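You operate a simulated robot arm through the tools that you are given. There is no shell and no other tool. Be economical: measure what you need, move in short steps, check, and stop when the job is done.

Carry out the task below with a simulated robot arm. There is one attempt and no reset: what you move stays moved.

TASK
Zip up the grey case and lay it in the red tray.
Fine: Latch it in the cradle for the zip; leave the latch back.

It is judged by the outcome, as a careful person would: the job done as asked, and still so three seconds after it is handed in. It fails if anything else is knocked over, pushed out of place, dropped, spilled or broken.

THE ROBOT
A 6-joint arm with a two-finger parallel gripper, fixed in place. Base frame: the origin is at the foot of the arm, x ahead of it, y to its left, z up; the work surface is at about z = 800. Lengths are in mm, angles in degrees, forces in N, time in s.
With the tool pointing down near the work surface it reaches from about 240 to 640 mm from the base axis. Its first joint turns from -66.0 to 66.0 degrees. Payload 2.7 kg.
Tool frame: the origin (TCP) lies between the finger pads and is the grasp point; the fingertips stand 23 mm ahead of it; z points along the fingers, y is the line along which they close. The gripper opens to 94 mm. The fingers are 38 mm wide and 10 mm thick; the gripper's body (54 by 96 mm) begins 39 mm behind the TCP.
Orientation is that of the tool frame in the base frame, as a unit quaternion [x, y, z, w]. With the fingers straight down and closing along the base's y, the tool's x points along the base's -x, its y along +y and its z along -z.

THE INTERFACE
- The arm moves only by the tool nudge_tool. Its argument "plan" is a list of rows, each a list of 7 numbers: the closure in counts, from 0 (fully open) to 255 (shut), then the shift along the tool's x, y, z in mm, then the turn, a rotation vector about the tool's x, y, z in rad. In form: [[grip, dx, dy, dz, rx, ry, rz], ...]. A call has 1 to 20 rows; each row shifts and turns the commanded pose from where the row before left it, along the tool's axes as they then stand. A row lasts 0.2 s, in which the tool goes at most 50 mm and 8.6 degrees; a call with a longer step from one row to the next is refused whole, and so is a gripper value outside its range. A pose out of reach is approached as far as the arm can. The call stops where the force on the tool passes 70 N (or 10 N more than at its start, if that is more) or the arm is blocked; 0.2 s more then pass. The fingers move at their own pace (about 45 mm/s each) and stop on an object; they squeeze with about 22 N. The grip force told is the motor's: it shows also when the fingers shut on nothing. Time passes only in rows, and 0.2 s behind the last, so rows that do not move let the fingers close. It gives the time, the measured TCP pose, the force on the tool (base axes), the opening and the grip force at its end, in the units of the frame above (readings bear some noise), and new pictures: "pictures" is both (left out), scene, wrist or none.
- Cameras (640 x 400 px; columns grow to the right, rows downward): "scene" is fixed at [72.7, -434.6, 1391.7]; the picture's right is [0.78, -0.63, 0.00], its down [-0.42, -0.52, -0.74] and it looks along [0.47, 0.58, -0.67] (base axes); focal length 346 px, centre (320, 200). "wrist" rides on the gripper at [-39, 0, -44] in the tool frame; the picture's right is [0.00, -1.00, 0.00], its down [0.97, 0.00, -0.24] and it looks along [0.24, 0.00, 0.97] (tool axes); focal length 218 px, centre (320, 200).
- point_at(camera, pixels): for up to 12 pixels [column, row] of the newest picture of that camera ("zoom" is the newest enlarged one), the place [x, y, z] in the base frame of the surface seen there, good to about 2 mm. No time passes.
- enlarge(camera, box): a new picture of the part [left, top, right, bottom] of that camera's present view, enlarged. No time passes.
- finish_job(): hands the job in; it is judged then, once.

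Work in short steps. Measure before you move; look again where a grasp or a placing could have gone wrong, and mend it. You have 80 turns and 120 pictures in all, the two below and enlarged ones among them. Open the gripper and draw the arm clear of the work before you hand the job in, unless the task says otherwise; then end with one line.

The tools are called after "Request:" by a JSON object that holds its "method" and its "body". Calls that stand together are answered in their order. nudge_tool: Moves the arm, as the interface text tells. Its arguments: {"type":"object","properties":{"plan":{"type":"array"},"pictures":{"type":"string","enum":["both","scene","wrist","none"]}},"required":["plan"]} The other tools are called the same way: point_at (camera, pixels) gives the place of the surface under pixels of a picture; enlarge (camera, box) takes an enlarged picture of a part of a camera's view; finish_job () hands the job in.

At the start:

```text
t: 0.0
tool_pos: [364.7, -16.2, 1023.6]
tcp_rot: [0.001, 1.0, 0.0, 0.001]
ft_force: [0.5, -0.1, 0.6]
gripper_width: 93.9
grasp_force: 0.0
```

scene: 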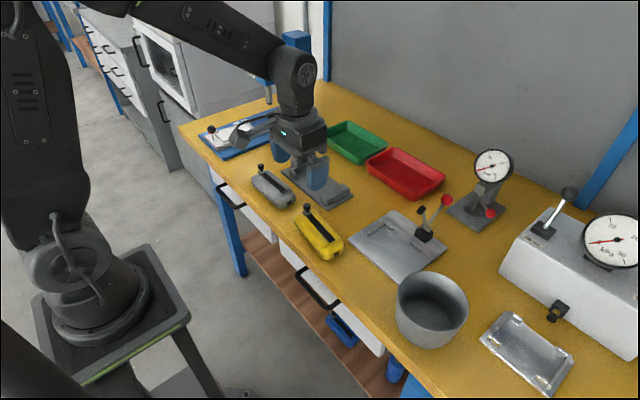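
wrist: 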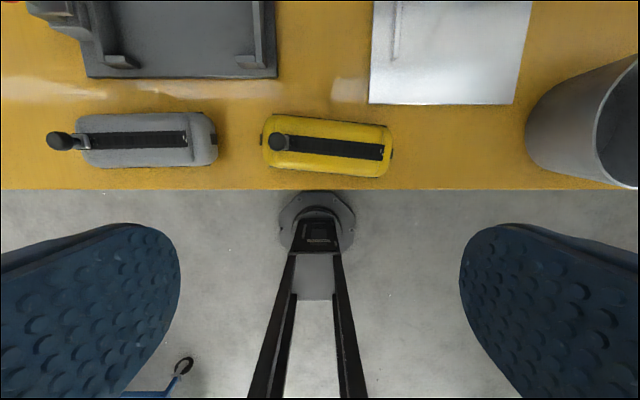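

The grey case is near scene (272,187), and the cradle may be behind the gripper near (320,185) or at (400,245). I'll enlarge both areas.

Request:
{"method": "enlarge", "body": {"camera": "scene", "box": [190, 90, 370, 260]}}

Request:
{"method": "enlarge", "body": {"camera": "scene", "box": [330, 130, 600, 390]}}

Request:
{"method": "enlarge", "body": {"camera": "wrist", "box": [0, 0, 400, 200]}}

```text
2.35 times, centred on (280, 175) of scene
```

zoom: 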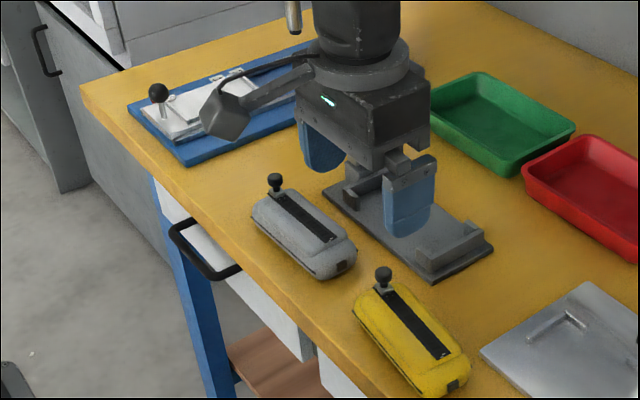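

```text
1.54 times, centred on (465, 260) of scene
```

zoom: 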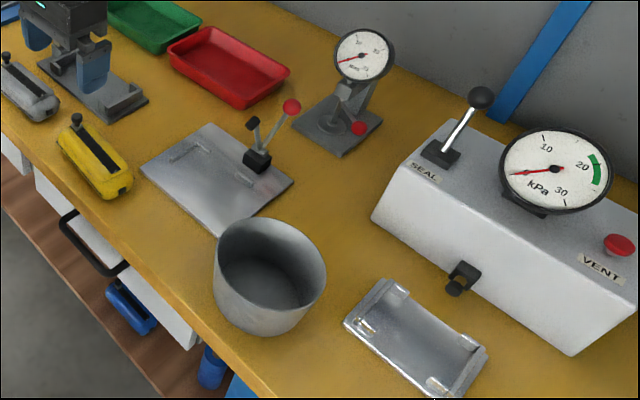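

```text
1.60 times, centred on (200, 100) of wrist
```

zoom: 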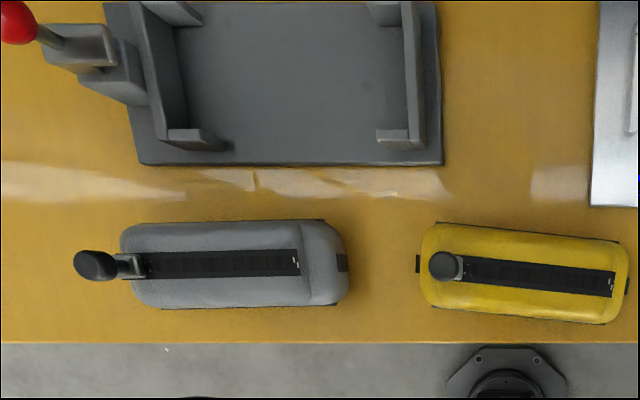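

I need a view of the cradle from above, so I'll move forward and left at the current height.

Request:
{"method": "nudge_tool", "body": {"plan": [[0, -40, 25, 0, 0, 0, 0], [0, -40, 25, 0, 0, 0, 0], [0, -40, 25, 0, 0, 0, 0], [0, -30, 20, 0, 0, 0, 0], [0, 0, 0, 0, 0, 0, 0]]}}

```text
t: 1.2
tool_pos: [517.3, 79.0, 1024.4]
tcp_rot: [0.0, 1.0, -0.001, 0.0]
ft_force: [0.1, 1.5, -0.1]
gripper_width: 94.1
grasp_force: 0.1
```

scene: 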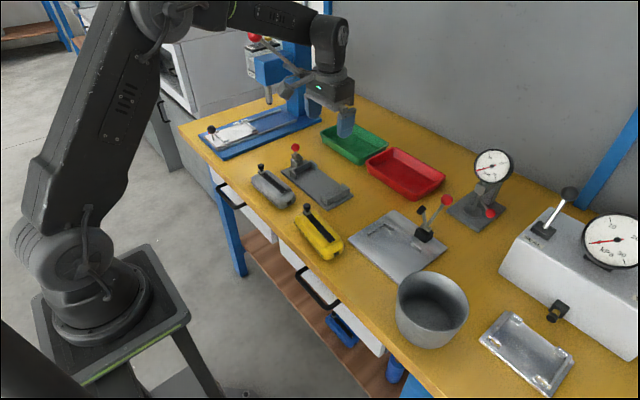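
wrist: 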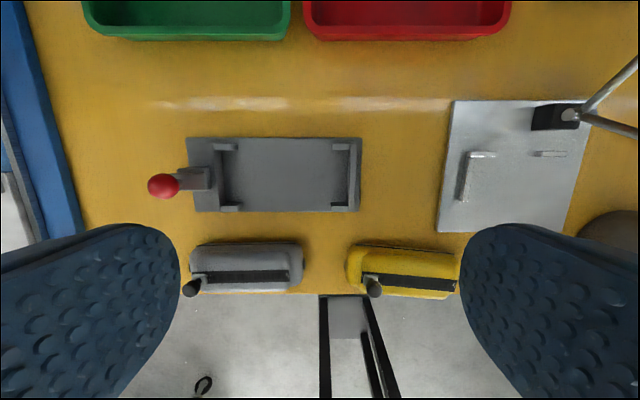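

Request:
{"method": "enlarge", "body": {"camera": "scene", "box": [235, 135, 365, 220]}}

Request:
{"method": "enlarge", "body": {"camera": "wrist", "box": [130, 120, 380, 300]}}

Request:
{"method": "point_at", "body": {"camera": "wrist", "pixels": [[163, 186], [196, 178], [188, 140], [360, 140], [360, 210], [194, 211], [280, 175], [356, 175], [225, 147], [230, 207], [340, 206], [213, 180]]}}

Request:
{"method": "point_at", "body": {"camera": "scene", "pixels": [[261, 167], [255, 175], [272, 187], [292, 201], [280, 206], [252, 183], [406, 174], [295, 147], [385, 155], [423, 175], [400, 188], [372, 165]]}}

```text
4.71 times, centred on (300, 178) of scene
```

zoom: 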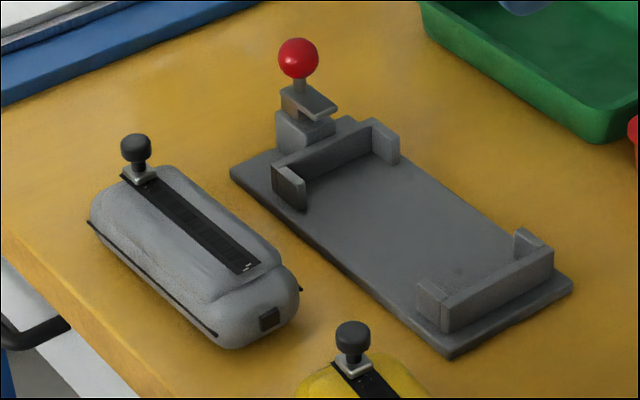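

```text
2.22 times, centred on (255, 210) of wrist
```

zoom: 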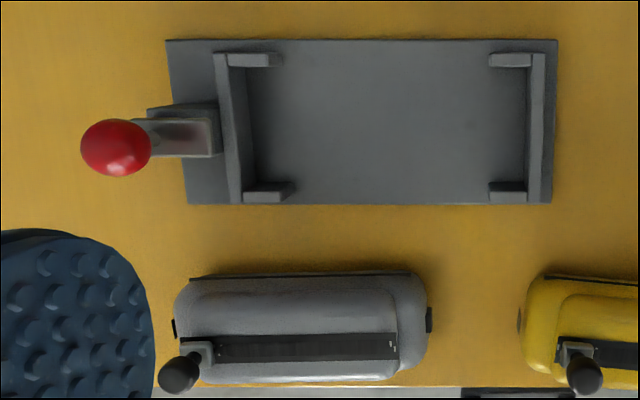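

```text
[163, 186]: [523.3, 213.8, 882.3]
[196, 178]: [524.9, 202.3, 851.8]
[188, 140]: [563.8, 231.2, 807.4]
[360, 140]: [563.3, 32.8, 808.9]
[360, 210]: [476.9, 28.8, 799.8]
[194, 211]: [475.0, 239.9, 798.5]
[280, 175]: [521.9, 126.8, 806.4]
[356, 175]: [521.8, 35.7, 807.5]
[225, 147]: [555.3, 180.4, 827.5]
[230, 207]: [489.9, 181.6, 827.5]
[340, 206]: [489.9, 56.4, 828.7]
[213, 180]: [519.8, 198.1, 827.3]
```

```text
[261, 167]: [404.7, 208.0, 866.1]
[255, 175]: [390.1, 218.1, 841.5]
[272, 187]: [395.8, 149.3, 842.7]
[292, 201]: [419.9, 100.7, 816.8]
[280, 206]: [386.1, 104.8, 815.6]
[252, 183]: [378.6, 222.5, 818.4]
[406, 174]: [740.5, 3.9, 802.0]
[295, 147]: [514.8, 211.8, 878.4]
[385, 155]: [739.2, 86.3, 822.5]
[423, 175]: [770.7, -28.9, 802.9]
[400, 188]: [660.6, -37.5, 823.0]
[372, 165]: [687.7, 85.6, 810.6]
```

I need the tray's size and position, because it may be at the limit of reach. I'll move forward over it and measure.

Request:
{"method": "nudge_tool", "body": {"plan": [[0, -40, -25, 0, 0, 0, 0], [0, -40, -25, 0, 0, 0, 0], [0, -20, -20, 0, 0, 0, 0], [0, 0, 0, 0, 0, 0, 0]]}}

```text
t: 2.2
tool_pos: [616.3, 7.4, 1023.3]
tcp_rot: [0.0, 1.0, 0.0, 0.0]
ft_force: [-0.2, 0.4, 0.7]
gripper_width: 94.1
grasp_force: 0.1
```

scene: 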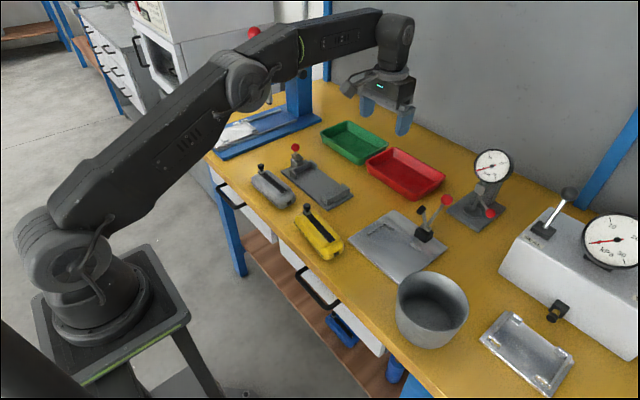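
wrist: 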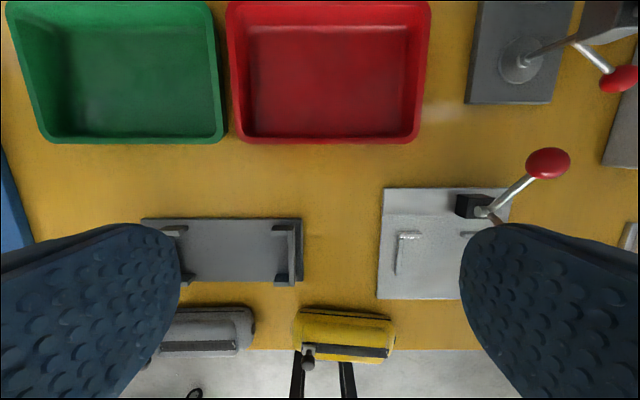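

Request:
{"method": "point_at", "body": {"camera": "wrist", "pixels": [[326, 2], [326, 12], [326, 26], [326, 100], [326, 130], [326, 141], [244, 80], [235, 80], [410, 80], [424, 80], [255, 100], [404, 100]]}}

Request:
{"method": "point_at", "body": {"camera": "scene", "pixels": [[262, 168], [272, 177], [285, 195], [292, 203], [256, 174], [296, 192], [291, 192], [253, 183], [281, 208], [262, 176], [288, 183], [303, 162]]}}

Request:
{"method": "enlarge", "body": {"camera": "scene", "box": [240, 135, 310, 215]}}

```text
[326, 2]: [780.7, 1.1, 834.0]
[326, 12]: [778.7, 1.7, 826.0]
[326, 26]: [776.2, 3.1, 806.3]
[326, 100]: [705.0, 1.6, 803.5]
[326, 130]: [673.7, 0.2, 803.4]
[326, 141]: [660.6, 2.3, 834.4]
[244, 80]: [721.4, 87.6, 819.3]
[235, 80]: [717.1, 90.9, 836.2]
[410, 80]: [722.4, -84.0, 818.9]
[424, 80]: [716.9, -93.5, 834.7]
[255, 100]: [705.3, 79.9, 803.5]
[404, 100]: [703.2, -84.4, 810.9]
```

```text
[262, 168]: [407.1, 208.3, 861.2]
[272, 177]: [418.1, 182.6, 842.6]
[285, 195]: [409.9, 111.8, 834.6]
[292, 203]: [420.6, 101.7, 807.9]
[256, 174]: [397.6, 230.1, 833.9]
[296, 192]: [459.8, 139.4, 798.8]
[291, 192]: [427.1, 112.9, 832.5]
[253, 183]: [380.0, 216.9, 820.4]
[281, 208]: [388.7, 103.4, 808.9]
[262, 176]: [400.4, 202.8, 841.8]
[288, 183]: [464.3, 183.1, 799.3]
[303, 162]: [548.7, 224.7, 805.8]
```

```text
5.00 times, centred on (275, 175) of scene
```

zoom: 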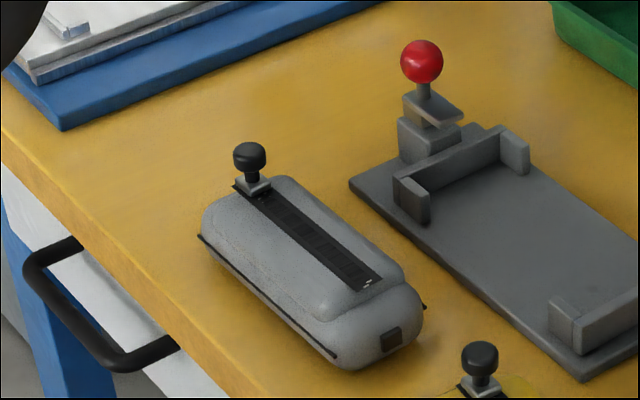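

The tray spans x 660–781, with its floor at z≈803 and rim at z≈835, so it is beyond straight-down reach. I'll test in the air whether a 25° outward tilt reaches a release pose of about x=722, z=870.

Request:
{"method": "nudge_tool", "body": {"plan": [[0, 0, 0, 0, 0, -0.145, 0], [0, 0, 0, 0, 0, -0.145, 0], [0, 0, 0, 0, 0, -0.146, 0], [0, -6.1, 0, 36.6, 0, 0, 0], [0, -6.1, 0, 36.6, 0, 0, 0], [0, -6.1, 0, 36.6, 0, 0, 0], [0, -6.1, 0, 36.6, 0, 0, 0], [0, -6.1, 0, 36.6, 0, 0, 0], [0, 0, 0, 0, 0, 0, 0], [0, 0, 0, 0, 0, 0, 0]], "pictures": "scene"}}

```text
t: 4.4
tool_pos: [715.6, 6.8, 871.3]
tcp_rot: [0.0, 0.976, -0.001, 0.217]
ft_force: [-0.7, -0.7, 0.7]
gripper_width: 94.1
grasp_force: 0.0
out of reach, approached as far as the arm can: row 8
```

scene: 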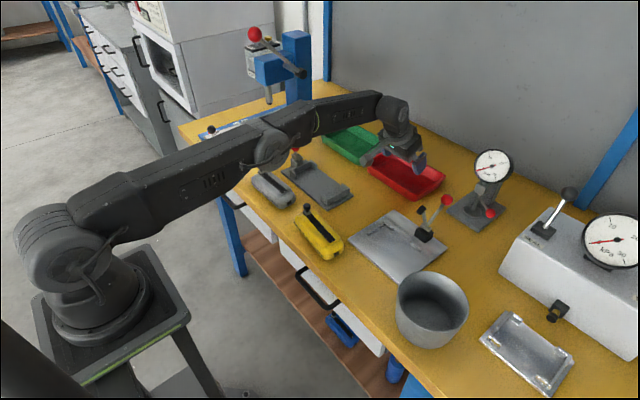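

A tilt of 25–30° reaches the tray, so placing is feasible. I'll retract and look closely at the case and the cradle latch.

Request:
{"method": "nudge_tool", "body": {"plan": [[0, 6.1, 0, -36.6, 0, 0, 0], [0, 6.1, 0, -36.6, 0, 0, 0], [0, 6.1, 0, -36.6, 0, 0, 0], [0, 6.1, 0, -36.6, 0, 0, 0], [0, 6.1, 0, -36.6, 0, 0.145, 0], [0, 0, 0, 0, 0, 0.145, 0], [0, 0, 0, 0, 0, 0.146, 0], [0, 35, 35, 0, 0, 0, 0], [0, 35, 35, 0, 0, 0, 0], [0, 35, 35, 10, 0, 0, 0], [0, 35, 35, 15, 0, 0, 0], [0, 0, 0, 15, 0, 0, 0], [0, 0, 0, 0, 0, 0, 0]]}}

```text
refused: row 10 steps farther than a row can; nothing moved
```

Request:
{"method": "nudge_tool", "body": {"plan": [[0, 6.1, 0, -36.6, 0, 0, 0], [0, 6.1, 0, -36.6, 0, 0, 0], [0, 6.1, 0, -36.6, 0, 0, 0], [0, 6.1, 0, -36.6, 0, 0, 0], [0, 6.1, 0, -36.6, 0, 0.145, 0], [0, 0, 0, 0, 0, 0.145, 0], [0, 0, 0, 0, 0, 0.146, 0], [0, 32, 35, 0, 0, 0, 0], [0, 32, 35, 0, 0, 0, 0], [0, 32, 35, 10, 0, 0, 0], [0, 32, 35, 10, 0, 0, 0], [0, 0, 0, 15, 0, 0, 0], [0, 0, 0, 15, 0, 0, 0], [0, 0, 0, 0, 0, 0, 0]]}}

```text
t: 7.4
tool_pos: [482.4, 147.6, 973.7]
tcp_rot: [-0.001, 1.0, 0.0, 0.0]
ft_force: [0.0, 0.5, -0.1]
gripper_width: 93.9
grasp_force: 0.1
```

scene: 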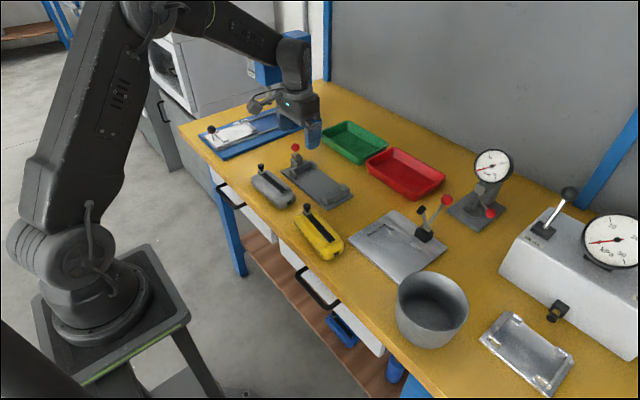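
wrist: 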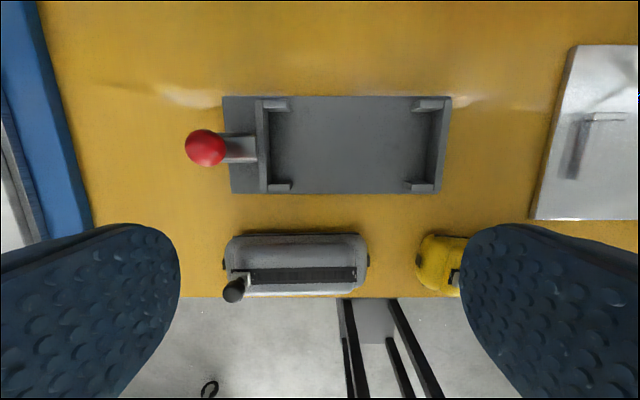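

Request:
{"method": "enlarge", "body": {"camera": "wrist", "box": [170, 80, 470, 310]}}

Request:
{"method": "point_at", "body": {"camera": "wrist", "pixels": [[206, 148], [240, 147], [262, 147], [270, 120], [432, 147], [290, 104], [290, 186], [226, 264], [371, 260], [300, 236], [300, 293], [300, 255]]}}

Request:
{"method": "point_at", "body": {"camera": "wrist", "pixels": [[232, 292], [242, 282], [355, 273], [300, 275], [238, 110], [445, 110], [418, 186], [418, 104], [245, 140], [250, 160], [300, 284], [360, 284]]}}

```text
1.74 times, centred on (320, 195) of wrist
```

zoom: 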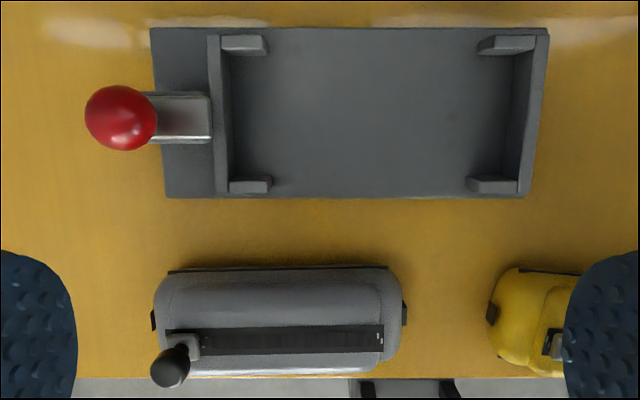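

```text
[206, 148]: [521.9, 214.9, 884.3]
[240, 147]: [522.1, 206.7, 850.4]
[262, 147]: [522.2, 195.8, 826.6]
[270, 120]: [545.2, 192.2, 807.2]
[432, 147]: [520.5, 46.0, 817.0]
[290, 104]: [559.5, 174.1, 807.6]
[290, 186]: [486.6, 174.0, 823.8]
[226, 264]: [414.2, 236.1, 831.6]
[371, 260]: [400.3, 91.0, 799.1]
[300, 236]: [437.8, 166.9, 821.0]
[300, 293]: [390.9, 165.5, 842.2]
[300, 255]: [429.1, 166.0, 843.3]
```

```text
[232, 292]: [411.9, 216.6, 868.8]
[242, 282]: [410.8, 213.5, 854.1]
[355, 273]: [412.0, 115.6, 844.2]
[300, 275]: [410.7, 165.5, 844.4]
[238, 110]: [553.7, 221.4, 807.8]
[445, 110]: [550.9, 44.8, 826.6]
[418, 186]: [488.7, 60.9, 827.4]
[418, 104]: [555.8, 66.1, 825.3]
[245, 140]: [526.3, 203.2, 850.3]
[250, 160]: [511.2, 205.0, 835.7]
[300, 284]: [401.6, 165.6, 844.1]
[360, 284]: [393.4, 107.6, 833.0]
```

Request:
{"method": "enlarge", "body": {"camera": "scene", "box": [275, 135, 325, 180]}}

Request:
{"method": "enlarge", "body": {"camera": "wrist", "box": [180, 90, 300, 200]}}

Request:
{"method": "enlarge", "body": {"camera": "wrist", "box": [210, 225, 380, 305]}}

```text
8.89 times, centred on (300, 158) of scene
```

zoom: 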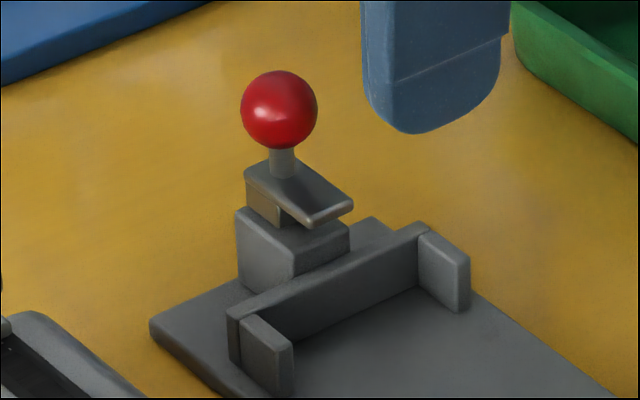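

```text
3.64 times, centred on (240, 145) of wrist
```

zoom: 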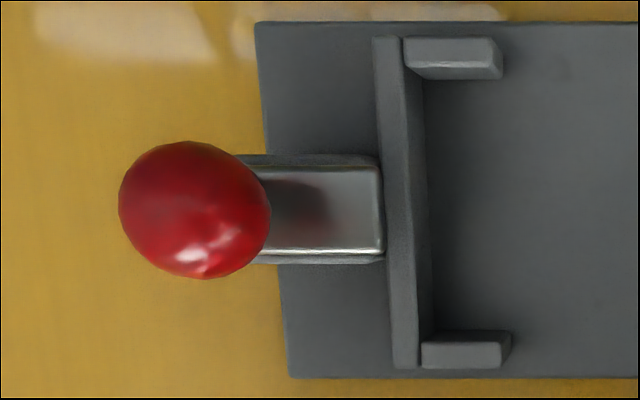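

```text
3.76 times, centred on (295, 265) of wrist
```

zoom: 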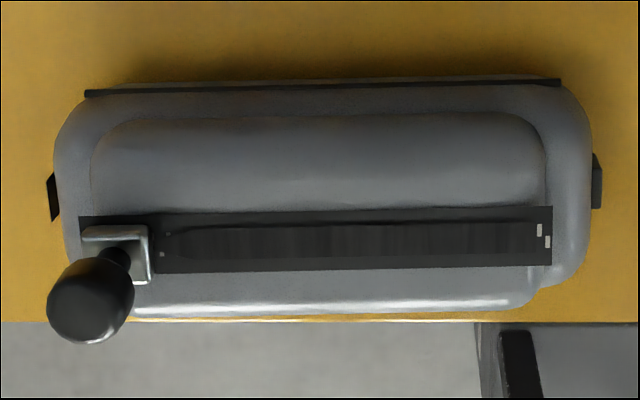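

I need detailed geometry of the latch and the case ends to choose which case end goes to the latch.

Request:
{"method": "point_at", "body": {"camera": "wrist", "pixels": [[224, 276], [369, 272], [229, 260], [232, 260], [238, 260], [244, 260], [350, 260], [355, 260], [360, 260], [365, 260], [254, 136], [254, 150]]}}

Request:
{"method": "enlarge", "body": {"camera": "scene", "box": [275, 135, 325, 180]}}

Request:
{"method": "point_at", "body": {"camera": "zoom", "pixels": [[282, 160], [265, 175], [330, 210], [345, 203], [315, 222], [262, 205], [310, 245], [340, 235], [260, 250], [250, 285], [290, 350], [230, 320]]}}

```text
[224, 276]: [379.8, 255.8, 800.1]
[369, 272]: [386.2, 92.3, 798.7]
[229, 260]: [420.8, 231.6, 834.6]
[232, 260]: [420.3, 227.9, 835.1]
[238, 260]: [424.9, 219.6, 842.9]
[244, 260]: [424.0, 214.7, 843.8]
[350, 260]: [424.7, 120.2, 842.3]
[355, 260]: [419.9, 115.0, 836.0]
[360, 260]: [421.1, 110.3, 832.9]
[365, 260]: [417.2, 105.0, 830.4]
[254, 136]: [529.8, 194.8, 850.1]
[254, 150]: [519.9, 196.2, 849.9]
```

```text
8.89 times, centred on (300, 158) of scene
```

zoom: 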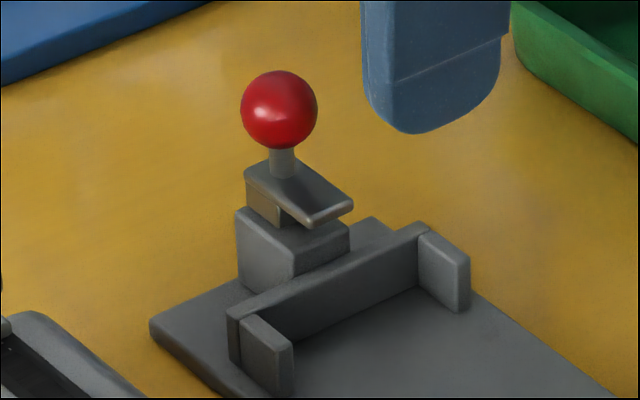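

```text
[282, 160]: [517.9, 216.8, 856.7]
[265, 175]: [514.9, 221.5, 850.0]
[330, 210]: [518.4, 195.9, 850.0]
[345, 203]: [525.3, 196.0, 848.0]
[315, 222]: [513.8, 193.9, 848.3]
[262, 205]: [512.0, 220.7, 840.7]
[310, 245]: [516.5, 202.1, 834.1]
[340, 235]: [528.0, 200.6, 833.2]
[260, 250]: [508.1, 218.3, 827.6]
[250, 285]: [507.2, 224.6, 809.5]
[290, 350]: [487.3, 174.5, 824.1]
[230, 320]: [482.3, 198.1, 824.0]
```

The latch is a slide: a plate at z≈846–850 on a block, with its ball at (522,214,884), and it is back now. It slides toward −y over the case's end shoulder. I'll go above the case and turn the tool 90° so the fingers close along x, with the camera on the −y side.

Request:
{"method": "nudge_tool", "body": {"plan": [[0, 37, 6, 0, 0, 0, 0], [0, 37, 6, 0, 0, 0, 0], [0, 0, 0, 0, 0, 0, 0.1428], [0, 0, 0, 0, 0, 0, 0.1428], [0, 0, 0, 0, 0, 0, 0.1428], [0, 0, 0, 0, 0, 0, 0.1428], [0, 0, 0, 0, 0, 0, 0.1428], [0, 0, 0, 0, 0, 0, 0.1428], [0, 0, 0, 0, 0, 0, 0.1428], [0, 0, 0, 0, 0, 0, 0.1428], [0, 0, 0, 0, 0, 0, 0.1428], [0, 0, 0, 0, 0, 0, 0.1428], [0, 0, 0, 0, 0, 0, 0.1428], [0, 0, 0, 0, 0, 0, 0]], "pictures": "wrist"}}

```text
t: 10.4
tool_pos: [407.4, 159.7, 972.1]
tcp_rot: [0.708, 0.706, 0.0, 0.0]
ft_force: [0.0, 0.7, -0.3]
gripper_width: 94.1
grasp_force: 0.0
```

wrist: 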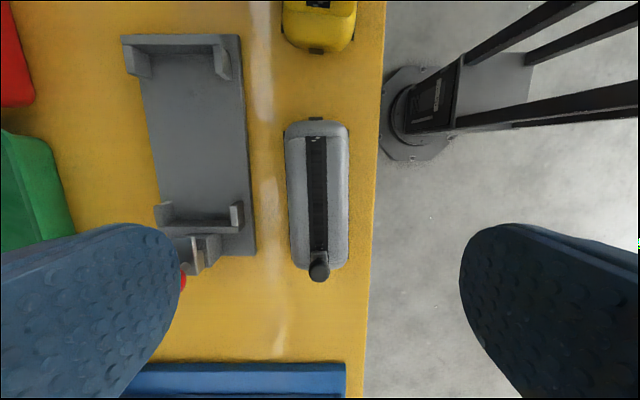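

Request:
{"method": "enlarge", "body": {"camera": "wrist", "box": [120, 20, 380, 300]}}

Request:
{"method": "point_at", "body": {"camera": "wrist", "pixels": [[316, 119], [316, 124], [316, 130], [316, 138], [285, 160], [290, 240], [349, 160], [349, 240], [318, 240], [319, 262], [319, 272], [345, 264]]}}

Request:
{"method": "point_at", "body": {"camera": "wrist", "pixels": [[285, 126], [347, 126], [290, 195], [345, 195], [286, 195], [350, 195], [180, 44], [222, 44], [134, 56], [222, 60], [165, 212], [237, 214]]}}

```text
1.43 times, centred on (250, 160) of wrist
```

zoom: 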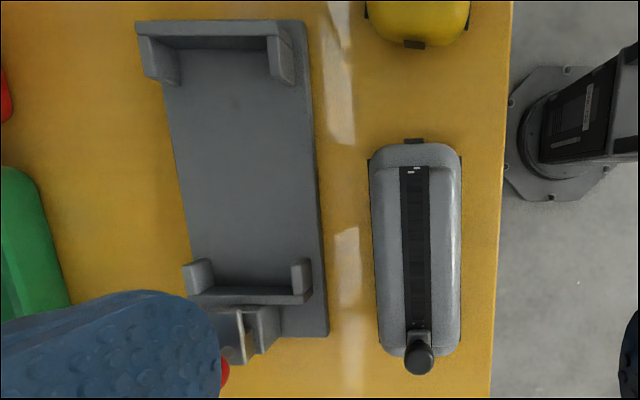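

```text
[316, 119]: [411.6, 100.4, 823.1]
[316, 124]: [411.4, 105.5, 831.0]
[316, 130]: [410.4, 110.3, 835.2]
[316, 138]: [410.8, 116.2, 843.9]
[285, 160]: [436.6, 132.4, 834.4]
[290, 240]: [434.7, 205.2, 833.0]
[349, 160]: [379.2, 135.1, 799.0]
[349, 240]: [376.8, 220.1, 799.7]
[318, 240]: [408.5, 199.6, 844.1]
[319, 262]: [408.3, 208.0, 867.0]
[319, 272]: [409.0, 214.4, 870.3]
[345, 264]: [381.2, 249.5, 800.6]
```

```text
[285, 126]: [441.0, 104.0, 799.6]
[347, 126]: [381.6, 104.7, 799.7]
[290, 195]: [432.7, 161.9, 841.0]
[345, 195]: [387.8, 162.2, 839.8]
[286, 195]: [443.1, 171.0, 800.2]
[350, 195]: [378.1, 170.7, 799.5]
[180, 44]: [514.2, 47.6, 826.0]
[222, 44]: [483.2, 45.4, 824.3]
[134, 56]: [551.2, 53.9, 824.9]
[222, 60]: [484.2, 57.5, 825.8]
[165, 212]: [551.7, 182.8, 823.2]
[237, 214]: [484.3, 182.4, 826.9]
```

The case centre is about (409.5,167), yawed by about 1.5°, with its top at z=844. The cradle cavity centre is about (522,121). I'll align the yaw and descend over the case.

Request:
{"method": "nudge_tool", "body": {"plan": [[0, 2.3, 2.1, 0, 0, 0, -0.026], [0, 0, 0, 35, 0, 0, 0], [0, 0, 0, 35, 0, 0, 0], [0, 0, 0, 30, 0, 0, 0], [0, 0, 0, 20, 0, 0, 0], [0, 0, 0, 14, 0, 0, 0], [0, 0, 0, 10, 0, 0, 0], [0, 0, 0, 0, 0, 0, 0]]}}

```text
t: 12.2
tool_pos: [408.6, 162.5, 829.8]
tcp_rot: [0.698, 0.716, 0.0, 0.001]
ft_force: [0.4, 0.6, 0.3]
gripper_width: 93.9
grasp_force: 0.1
```

scene: 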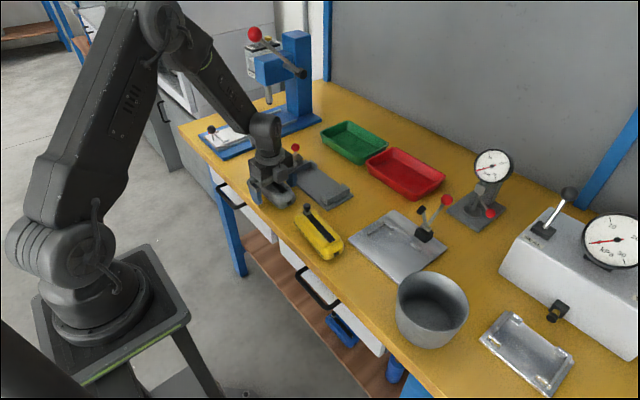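
wrist: 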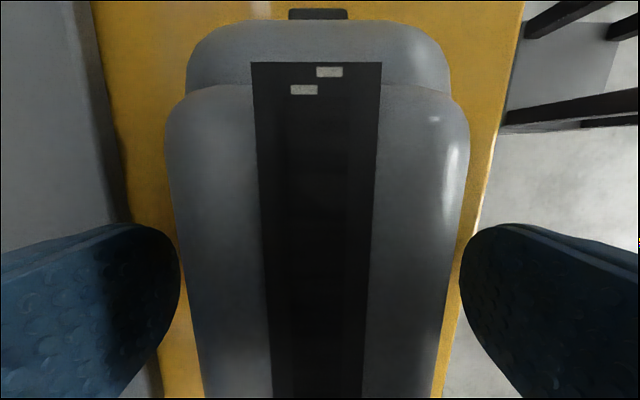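

The fingers straddle the case and are well aligned, so I'll close.

Request:
{"method": "nudge_tool", "body": {"plan": [[255, 0, 0, 0, 0, 0, 0], [255, 0, 0, 0, 0, 0, 0], [255, 0, 0, 0, 0, 0, 0], [255, 0, 0, 0, 0, 0, 0], [255, 0, 0, 0, 0, 0, 0]], "pictures": "wrist"}}

```text
t: 13.4
tool_pos: [407.0, 163.3, 828.2]
tcp_rot: [0.698, 0.716, 0.001, 0.0]
ft_force: [1.4, 0.5, 0.2]
gripper_width: 55.4
grasp_force: 22.1
```

wrist: 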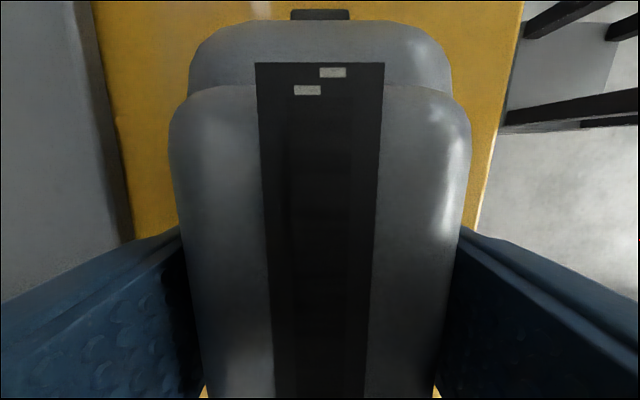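

Gripped at 55.4 mm. I'll lift, straighten the yaw and carry it above the cradle, keeping clear of the yellow case's knob and the latch ball.

Request:
{"method": "nudge_tool", "body": {"plan": [[255, 0, 0, -15, 0, 0, 0], [255, 0, 0, -30, 0, 0, 0.026], [255, 0, 0, -30, 0, 0, 0], [255, 0, 30, 0, 0, 0, 0], [255, 0, 25, 0, 0, 0, 0], [255, -23, 0, 0, 0, 0, 0], [255, -23, 0, 0, 0, 0, 0], [255, 0, 30, 0, 0, 0, 0], [255, 0, 28.5, 0, 0, 0, 0], [255, 0, 0, 0, 0, 0, 0], [255, 0, 0, 0, 0, 0, 0]]}}

```text
t: 15.8
tool_pos: [522.2, 116.7, 905.0]
tcp_rot: [0.707, 0.707, 0.0, 0.0]
ft_force: [-0.1, 0.3, 0.3]
gripper_width: 0.1
grasp_force: 21.9
```

scene: 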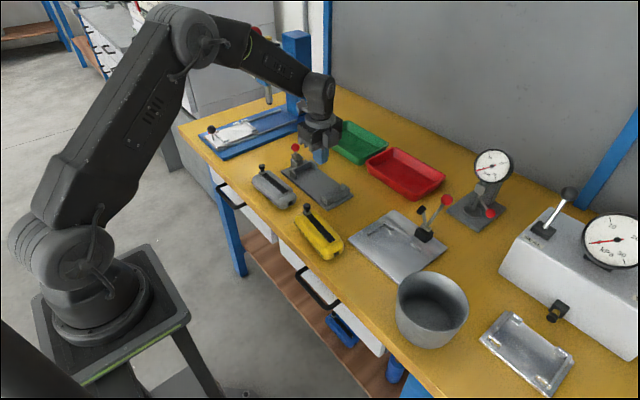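
wrist: 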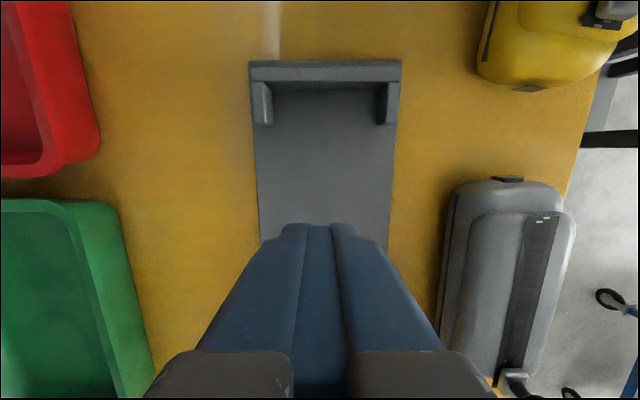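

The case slipped out and still sits on the table. I'll check it from above before regrasping.

Request:
{"method": "nudge_tool", "body": {"plan": [[0, 0, -30, -20, 0, 0, 0], [0, 10, -30, -20, 0, 0, 0], [0, 20, -30, -20, 0, 0, 0], [0, 20, -24, -10, 0, 0, 0], [0, 0, 0, 0, 0, 0, 0]]}}

Request:
{"method": "enlarge", "body": {"camera": "scene", "box": [235, 150, 325, 215]}}

```text
t: 17.0
tool_pos: [408.8, 165.9, 975.2]
tcp_rot: [0.707, 0.707, 0.0, 0.001]
ft_force: [0.5, 0.5, -0.8]
gripper_width: 94.2
grasp_force: 0.1
```

scene: 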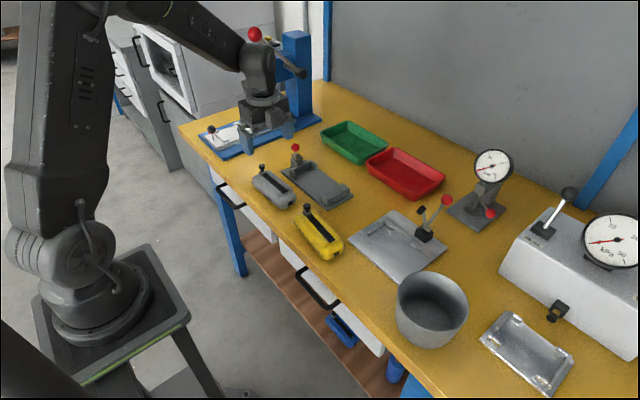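
wrist: 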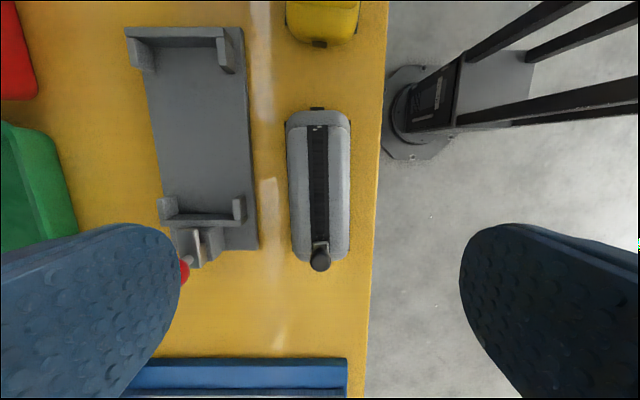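

```text
6.15 times, centred on (280, 182) of scene
```

zoom: 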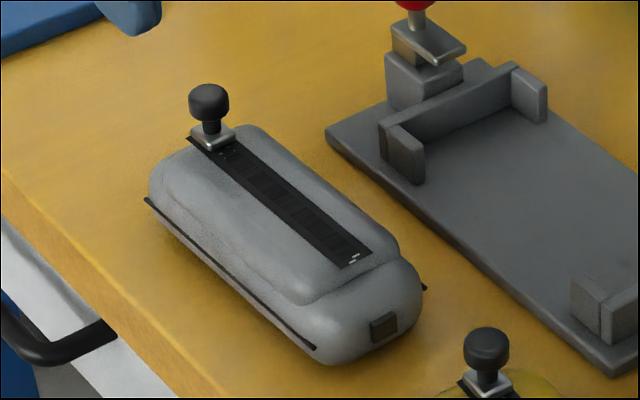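

Request:
{"method": "point_at", "body": {"camera": "wrist", "pixels": [[317, 108], [317, 114], [317, 128], [319, 238], [287, 150], [350, 150], [290, 230], [350, 230], [320, 260], [317, 180], [292, 180], [345, 180]]}}

Request:
{"method": "enlarge", "body": {"camera": "wrist", "box": [260, 95, 380, 280]}}

```text
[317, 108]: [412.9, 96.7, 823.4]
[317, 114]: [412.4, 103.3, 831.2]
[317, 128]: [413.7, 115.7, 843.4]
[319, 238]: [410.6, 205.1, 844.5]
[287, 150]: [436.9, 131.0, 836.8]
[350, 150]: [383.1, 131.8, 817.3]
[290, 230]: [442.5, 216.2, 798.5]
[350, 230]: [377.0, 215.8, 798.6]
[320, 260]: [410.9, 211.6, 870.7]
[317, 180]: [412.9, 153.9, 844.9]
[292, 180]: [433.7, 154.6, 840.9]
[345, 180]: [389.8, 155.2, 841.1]
```

```text
2.16 times, centred on (320, 188) of wrist
```

zoom: 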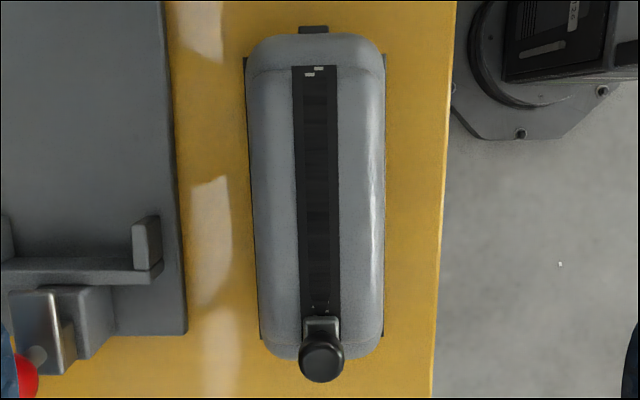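

The case sits at about (412,165.5), yawed by about 1.7°. I'll grasp lower and centred, then lift gently and check.

Request:
{"method": "nudge_tool", "body": {"plan": [[0, 0, 3.2, 0, 0, 0, -0.03], [0, 0, 0, 40, 0, 0, 0], [0, 0, 0, 40, 0, 0, 0], [0, 0, 0, 30, 0, 0, 0], [0, 0, 0, 20, 0, 0, 0], [0, 0, 0, 12, 0, 0, 0], [0, 0, 0, 7, 0, 0, 0], [0, 0, 0, 0, 0, 0, 0], [0, 0, 0, 0, 0, 0, 0]], "pictures": "none"}}

```text
t: 19.0
tool_pos: [412.1, 166.7, 824.6]
tcp_rot: [0.697, 0.717, 0.0, 0.0]
ft_force: [-0.5, 0.3, -0.3]
gripper_width: 94.1
grasp_force: 0.1
```

Request:
{"method": "nudge_tool", "body": {"plan": [[255, 0, 0, 0, 0, 0, 0], [255, 0, 0, 0, 0, 0, 0], [255, 0, 0, 0, 0, 0, 0], [255, 0, 0, 0, 0, 0, 0], [255, 0, 0, 0, 0, 0, 0], [255, 0, 0, 0, 0, 0, 0], [255, 0, 0, -2, 0, 0, 0], [255, 0, 0, -3, 0, 0, 0], [255, 0, 0, -5, 0, 0, 0], [255, 0, 0, -5, 0, 0, 0], [255, 0, 0, 0, 0, 0, 0]]}}

```text
t: 21.4
tool_pos: [412.8, 166.4, 840.3]
tcp_rot: [0.697, 0.717, 0.0, 0.0]
ft_force: [-1.1, 0.0, -1.8]
gripper_width: 55.7
grasp_force: 22.3
```

scene: 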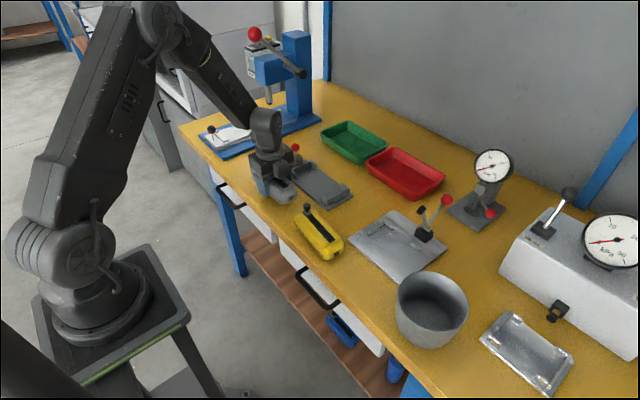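
wrist: 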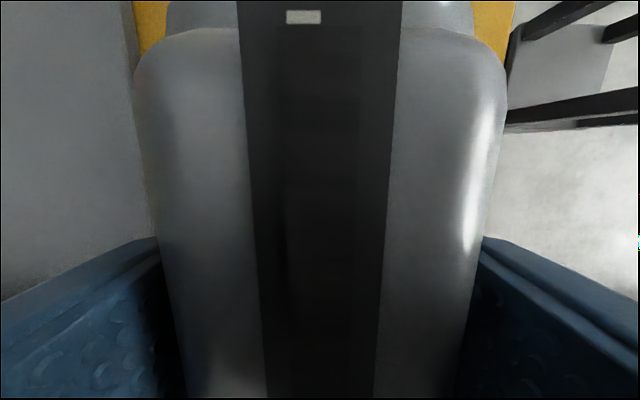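

The case came up with the tool, with about 2 N of weight. I'll lift slowly and watch for slipping.

Request:
{"method": "nudge_tool", "body": {"plan": [[255, 0, 0, -8, 0, 0, 0], [255, 0, 0, -8, 0, 0, 0], [255, 0, 0, -8, 0, 0, 0], [255, 0, 0, -8, 0, 0, 0.03], [255, 0, 0, -8, 0, 0, 0], [255, 0, 0, -8, 0, 0, 0], [255, 0, 0, -8, 0, 0, 0], [255, 0, 0, 0, 0, 0, 0]]}}

```text
t: 23.2
tool_pos: [412.1, 167.6, 895.5]
tcp_rot: [0.707, 0.707, 0.0, 0.001]
ft_force: [0.0, 0.9, -1.8]
gripper_width: 55.6
grasp_force: 22.2
```

scene: 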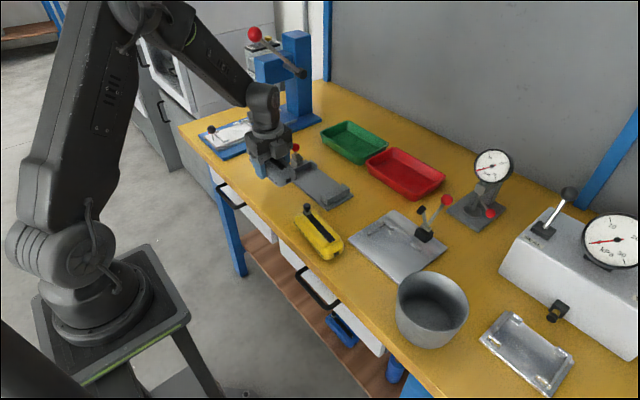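
wrist: 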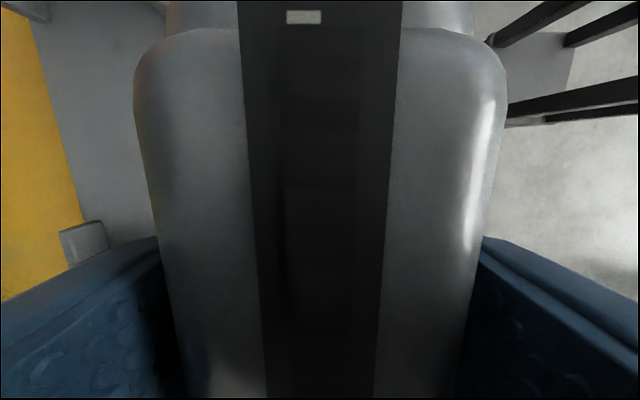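

It's held firmly. I'll carry it slowly over the cradle.

Request:
{"method": "nudge_tool", "body": {"plan": [[255, 0, 8, 0, 0, 0, 0], [255, 0, 14, 0, 0, 0, 0], [255, 0, 14, 0, 0, 0, 0], [255, -5, 10, 0, 0, 0, 0], [255, -12, 4, 0, 0, 0, 0], [255, -12, 0, 0, 0, 0, 0], [255, -12, 5, 0, 0, 0, 0], [255, -4, 12, 0, 0, 0, 0], [255, 0, 15, 0, 0, 0, 0], [255, 0, 15, 0, 0, 0, 0], [255, 0, 10, 0, 0, 0, 0], [255, 0, 3, 0, 0, 0, 0], [255, 0, 0, 0, 0, 0, 0]]}}

Request:
{"method": "enlarge", "body": {"camera": "scene", "box": [250, 110, 380, 220]}}

```text
t: 26.0
tool_pos: [522.4, 121.7, 897.6]
tcp_rot: [0.708, 0.707, 0.0, -0.001]
ft_force: [-0.2, -0.1, -0.7]
gripper_width: 55.7
grasp_force: 21.6
```

scene: 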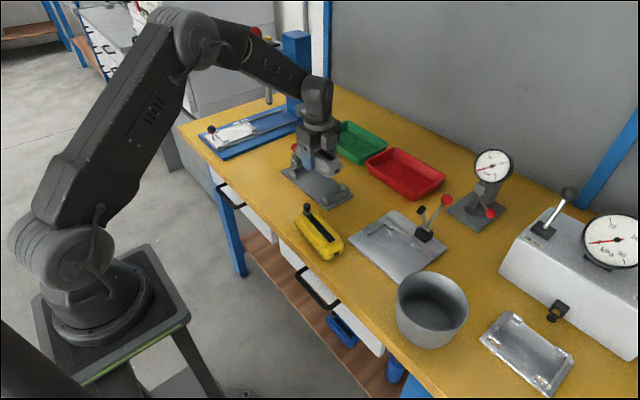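
wrist: 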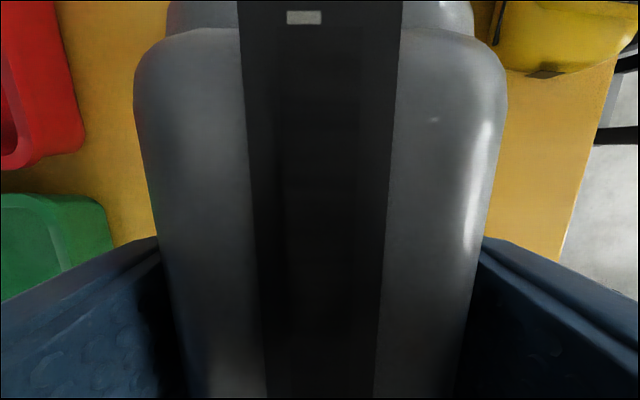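

```text
3.64 times, centred on (315, 165) of scene
```

zoom: 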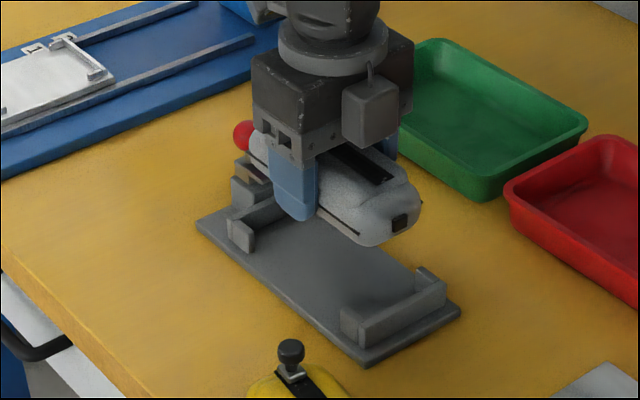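

I'll check the case's end position against the cradle end wall before lowering.

Request:
{"method": "point_at", "body": {"camera": "zoom", "pixels": [[401, 222], [393, 185], [415, 290], [408, 297], [400, 308], [355, 325], [340, 315], [425, 272], [243, 230], [235, 222]]}}

Request:
{"method": "point_at", "body": {"camera": "wrist", "pixels": [[304, 18], [304, 5], [240, 10], [400, 10], [320, 200], [320, 100]]}}

```text
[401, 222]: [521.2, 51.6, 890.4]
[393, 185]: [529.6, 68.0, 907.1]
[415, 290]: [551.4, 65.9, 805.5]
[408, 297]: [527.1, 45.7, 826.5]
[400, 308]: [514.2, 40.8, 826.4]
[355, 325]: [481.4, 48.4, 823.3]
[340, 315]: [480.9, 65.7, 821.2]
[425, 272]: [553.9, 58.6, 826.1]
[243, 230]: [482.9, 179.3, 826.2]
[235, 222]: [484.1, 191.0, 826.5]
```

```text
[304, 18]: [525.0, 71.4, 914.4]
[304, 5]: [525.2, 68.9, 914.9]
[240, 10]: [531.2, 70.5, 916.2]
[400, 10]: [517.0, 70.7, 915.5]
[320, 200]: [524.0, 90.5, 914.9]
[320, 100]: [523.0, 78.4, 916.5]
```

The cavity spans y≈46–192 and x centres at about 521, so the case fits with a shift of about (−1.5,−1). I'll lower it gently.

Request:
{"method": "nudge_tool", "body": {"plan": [[255, -1, -1.5, 10, 0, 0, 0], [255, 0, 0, 14, 0, 0, 0], [255, 0, 0, 14, 0, 0, 0], [255, 0, 0, 10, 0, 0, 0], [255, 0, 0, 6, 0, 0, 0], [255, 0, 0, 4, 0, 0, 0], [255, 0, 0, 2, 0, 0, 0], [255, 0, 0, 2, 0, 0, 0], [255, 0, 0, 0, 0, 0, 0]]}}

Request:
{"method": "enlarge", "body": {"camera": "scene", "box": [260, 130, 370, 215]}}

```text
t: 28.0
tool_pos: [521.6, 120.0, 834.9]
tcp_rot: [0.707, 0.707, 0.0, 0.0]
ft_force: [-0.3, -0.2, -0.3]
gripper_width: 55.6
grasp_force: 21.8
```

scene: 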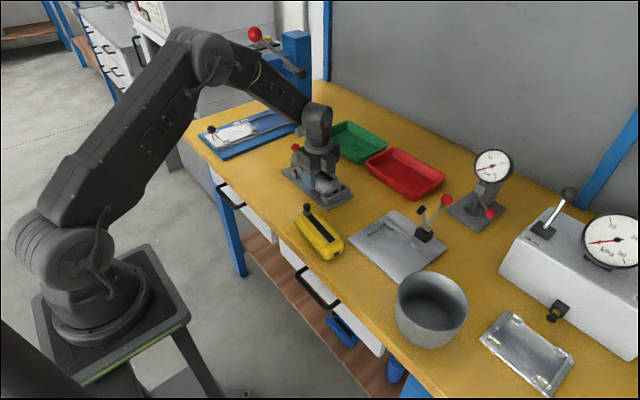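
wrist: 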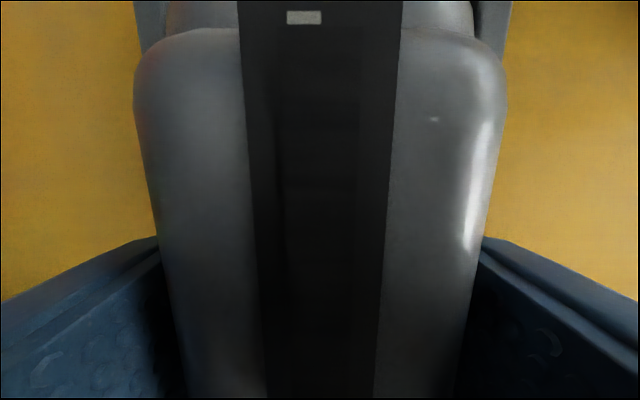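

```text
4.71 times, centred on (315, 172) of scene
```

zoom: 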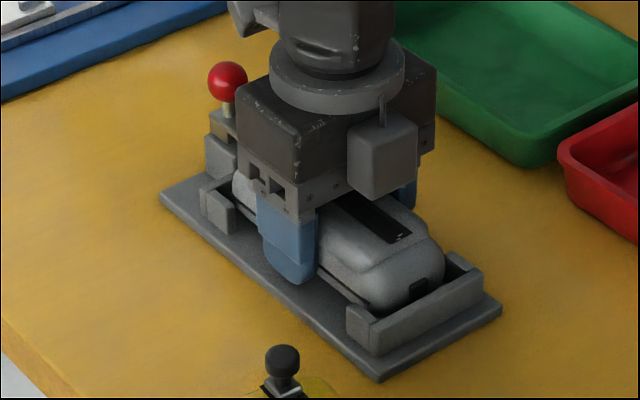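

Looks seated between the walls. I'll lower the last 2 mm, open and rise.

Request:
{"method": "nudge_tool", "body": {"plan": [[255, 0, 0, 1.2, 0, 0, 0], [255, 0, 0, 1, 0, 0, 0], [255, 0, 0, 0, 0, 0, 0], [200, 0, 0, 0, 0, 0, 0], [100, 0, 0, 0, 0, 0, 0], [0, 0, 0, 0, 0, 0, 0], [0, 0, 0, 0, 0, 0, 0], [0, 0, 0, -10, 0, 0, 0], [0, 0, 0, -30, 0, 0, 0], [0, 0, 0, -40, 0, 0, 0], [0, 0, 0, -40, 0, 0, 0], [0, 0, 0, -20, 0, 0, 0], [0, 0, 0, 0, 0, 0, 0]]}}

Request:
{"method": "enlarge", "body": {"camera": "scene", "box": [265, 135, 365, 215]}}

Request:
{"method": "enlarge", "body": {"camera": "wrist", "box": [220, 90, 420, 300]}}

```text
t: 30.8
tool_pos: [521.6, 117.3, 973.4]
tcp_rot: [0.707, 0.707, 0.0, 0.0]
ft_force: [0.2, 1.0, 0.1]
gripper_width: 93.7
grasp_force: 0.1
```

scene: 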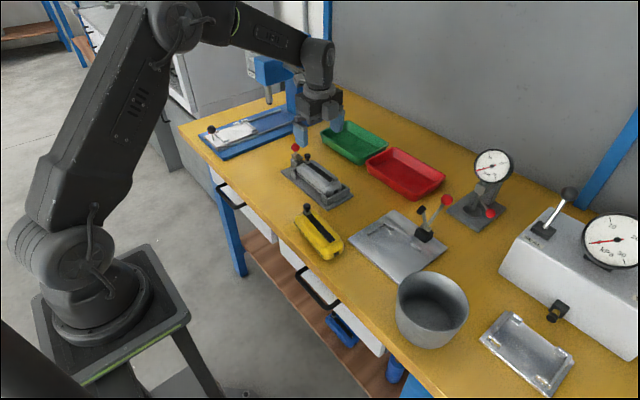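
wrist: 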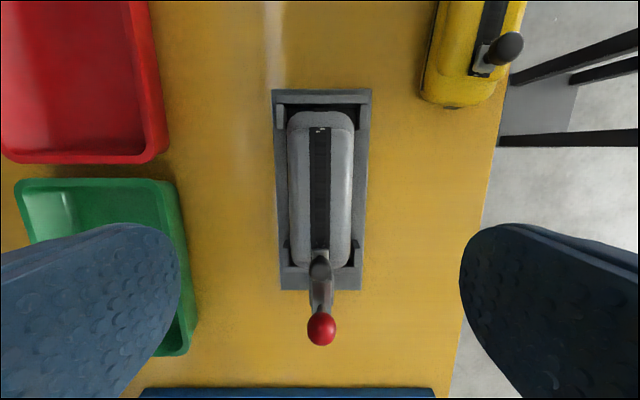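

```text
5.00 times, centred on (315, 175) of scene
```

zoom: 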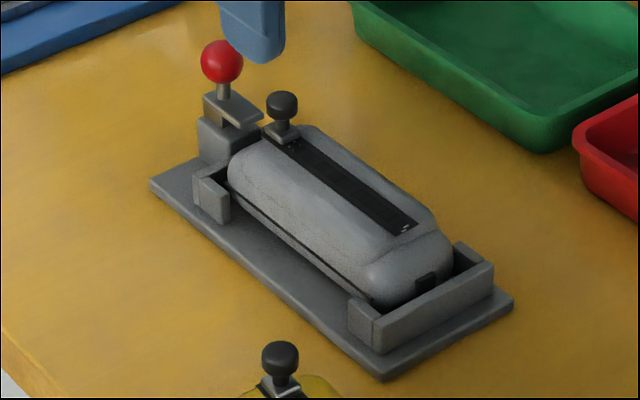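

```text
1.90 times, centred on (320, 195) of wrist
```

zoom: 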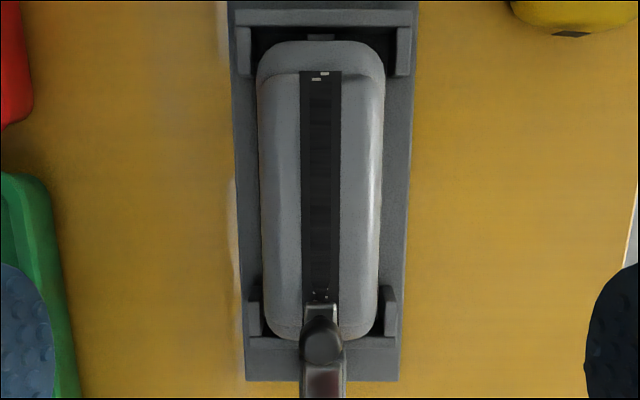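

Request:
{"method": "point_at", "body": {"camera": "wrist", "pixels": [[320, 111], [320, 117], [320, 130], [320, 245], [321, 258], [320, 270], [321, 290], [321, 310], [321, 328], [300, 265], [300, 262], [300, 272]]}}

Request:
{"method": "point_at", "body": {"camera": "zoom", "pixels": [[319, 38], [290, 20], [320, 308], [320, 335], [322, 350], [322, 375], [275, 320], [275, 336], [275, 345], [240, 300], [370, 300]]}}

Request:
{"method": "enlarge", "body": {"camera": "scene", "box": [285, 138, 325, 170]}}

```text
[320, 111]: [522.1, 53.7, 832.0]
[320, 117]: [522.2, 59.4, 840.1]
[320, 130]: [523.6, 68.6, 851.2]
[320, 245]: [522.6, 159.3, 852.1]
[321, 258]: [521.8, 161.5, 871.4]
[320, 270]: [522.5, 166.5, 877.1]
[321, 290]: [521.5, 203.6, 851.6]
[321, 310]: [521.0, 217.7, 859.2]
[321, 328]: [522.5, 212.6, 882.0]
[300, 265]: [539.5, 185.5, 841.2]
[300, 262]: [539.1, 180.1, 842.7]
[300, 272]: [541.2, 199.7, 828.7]
```

```text
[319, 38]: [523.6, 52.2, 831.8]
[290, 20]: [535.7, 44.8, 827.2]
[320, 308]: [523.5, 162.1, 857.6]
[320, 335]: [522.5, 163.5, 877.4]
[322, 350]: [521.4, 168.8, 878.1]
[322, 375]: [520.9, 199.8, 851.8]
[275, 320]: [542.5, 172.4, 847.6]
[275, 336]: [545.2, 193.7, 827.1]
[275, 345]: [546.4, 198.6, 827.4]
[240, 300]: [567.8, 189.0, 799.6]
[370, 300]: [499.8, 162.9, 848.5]
```

```text
12.50 times, centred on (305, 154) of scene
```

zoom: 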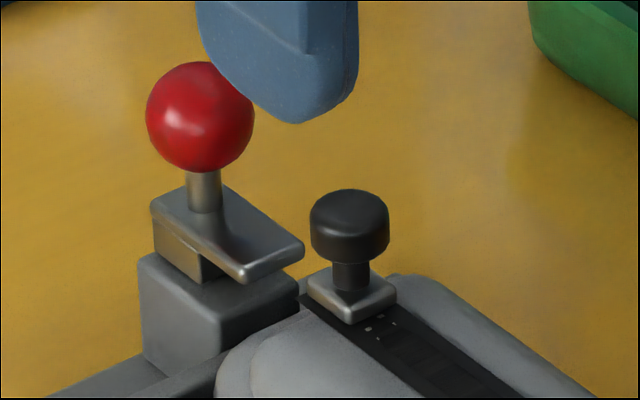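

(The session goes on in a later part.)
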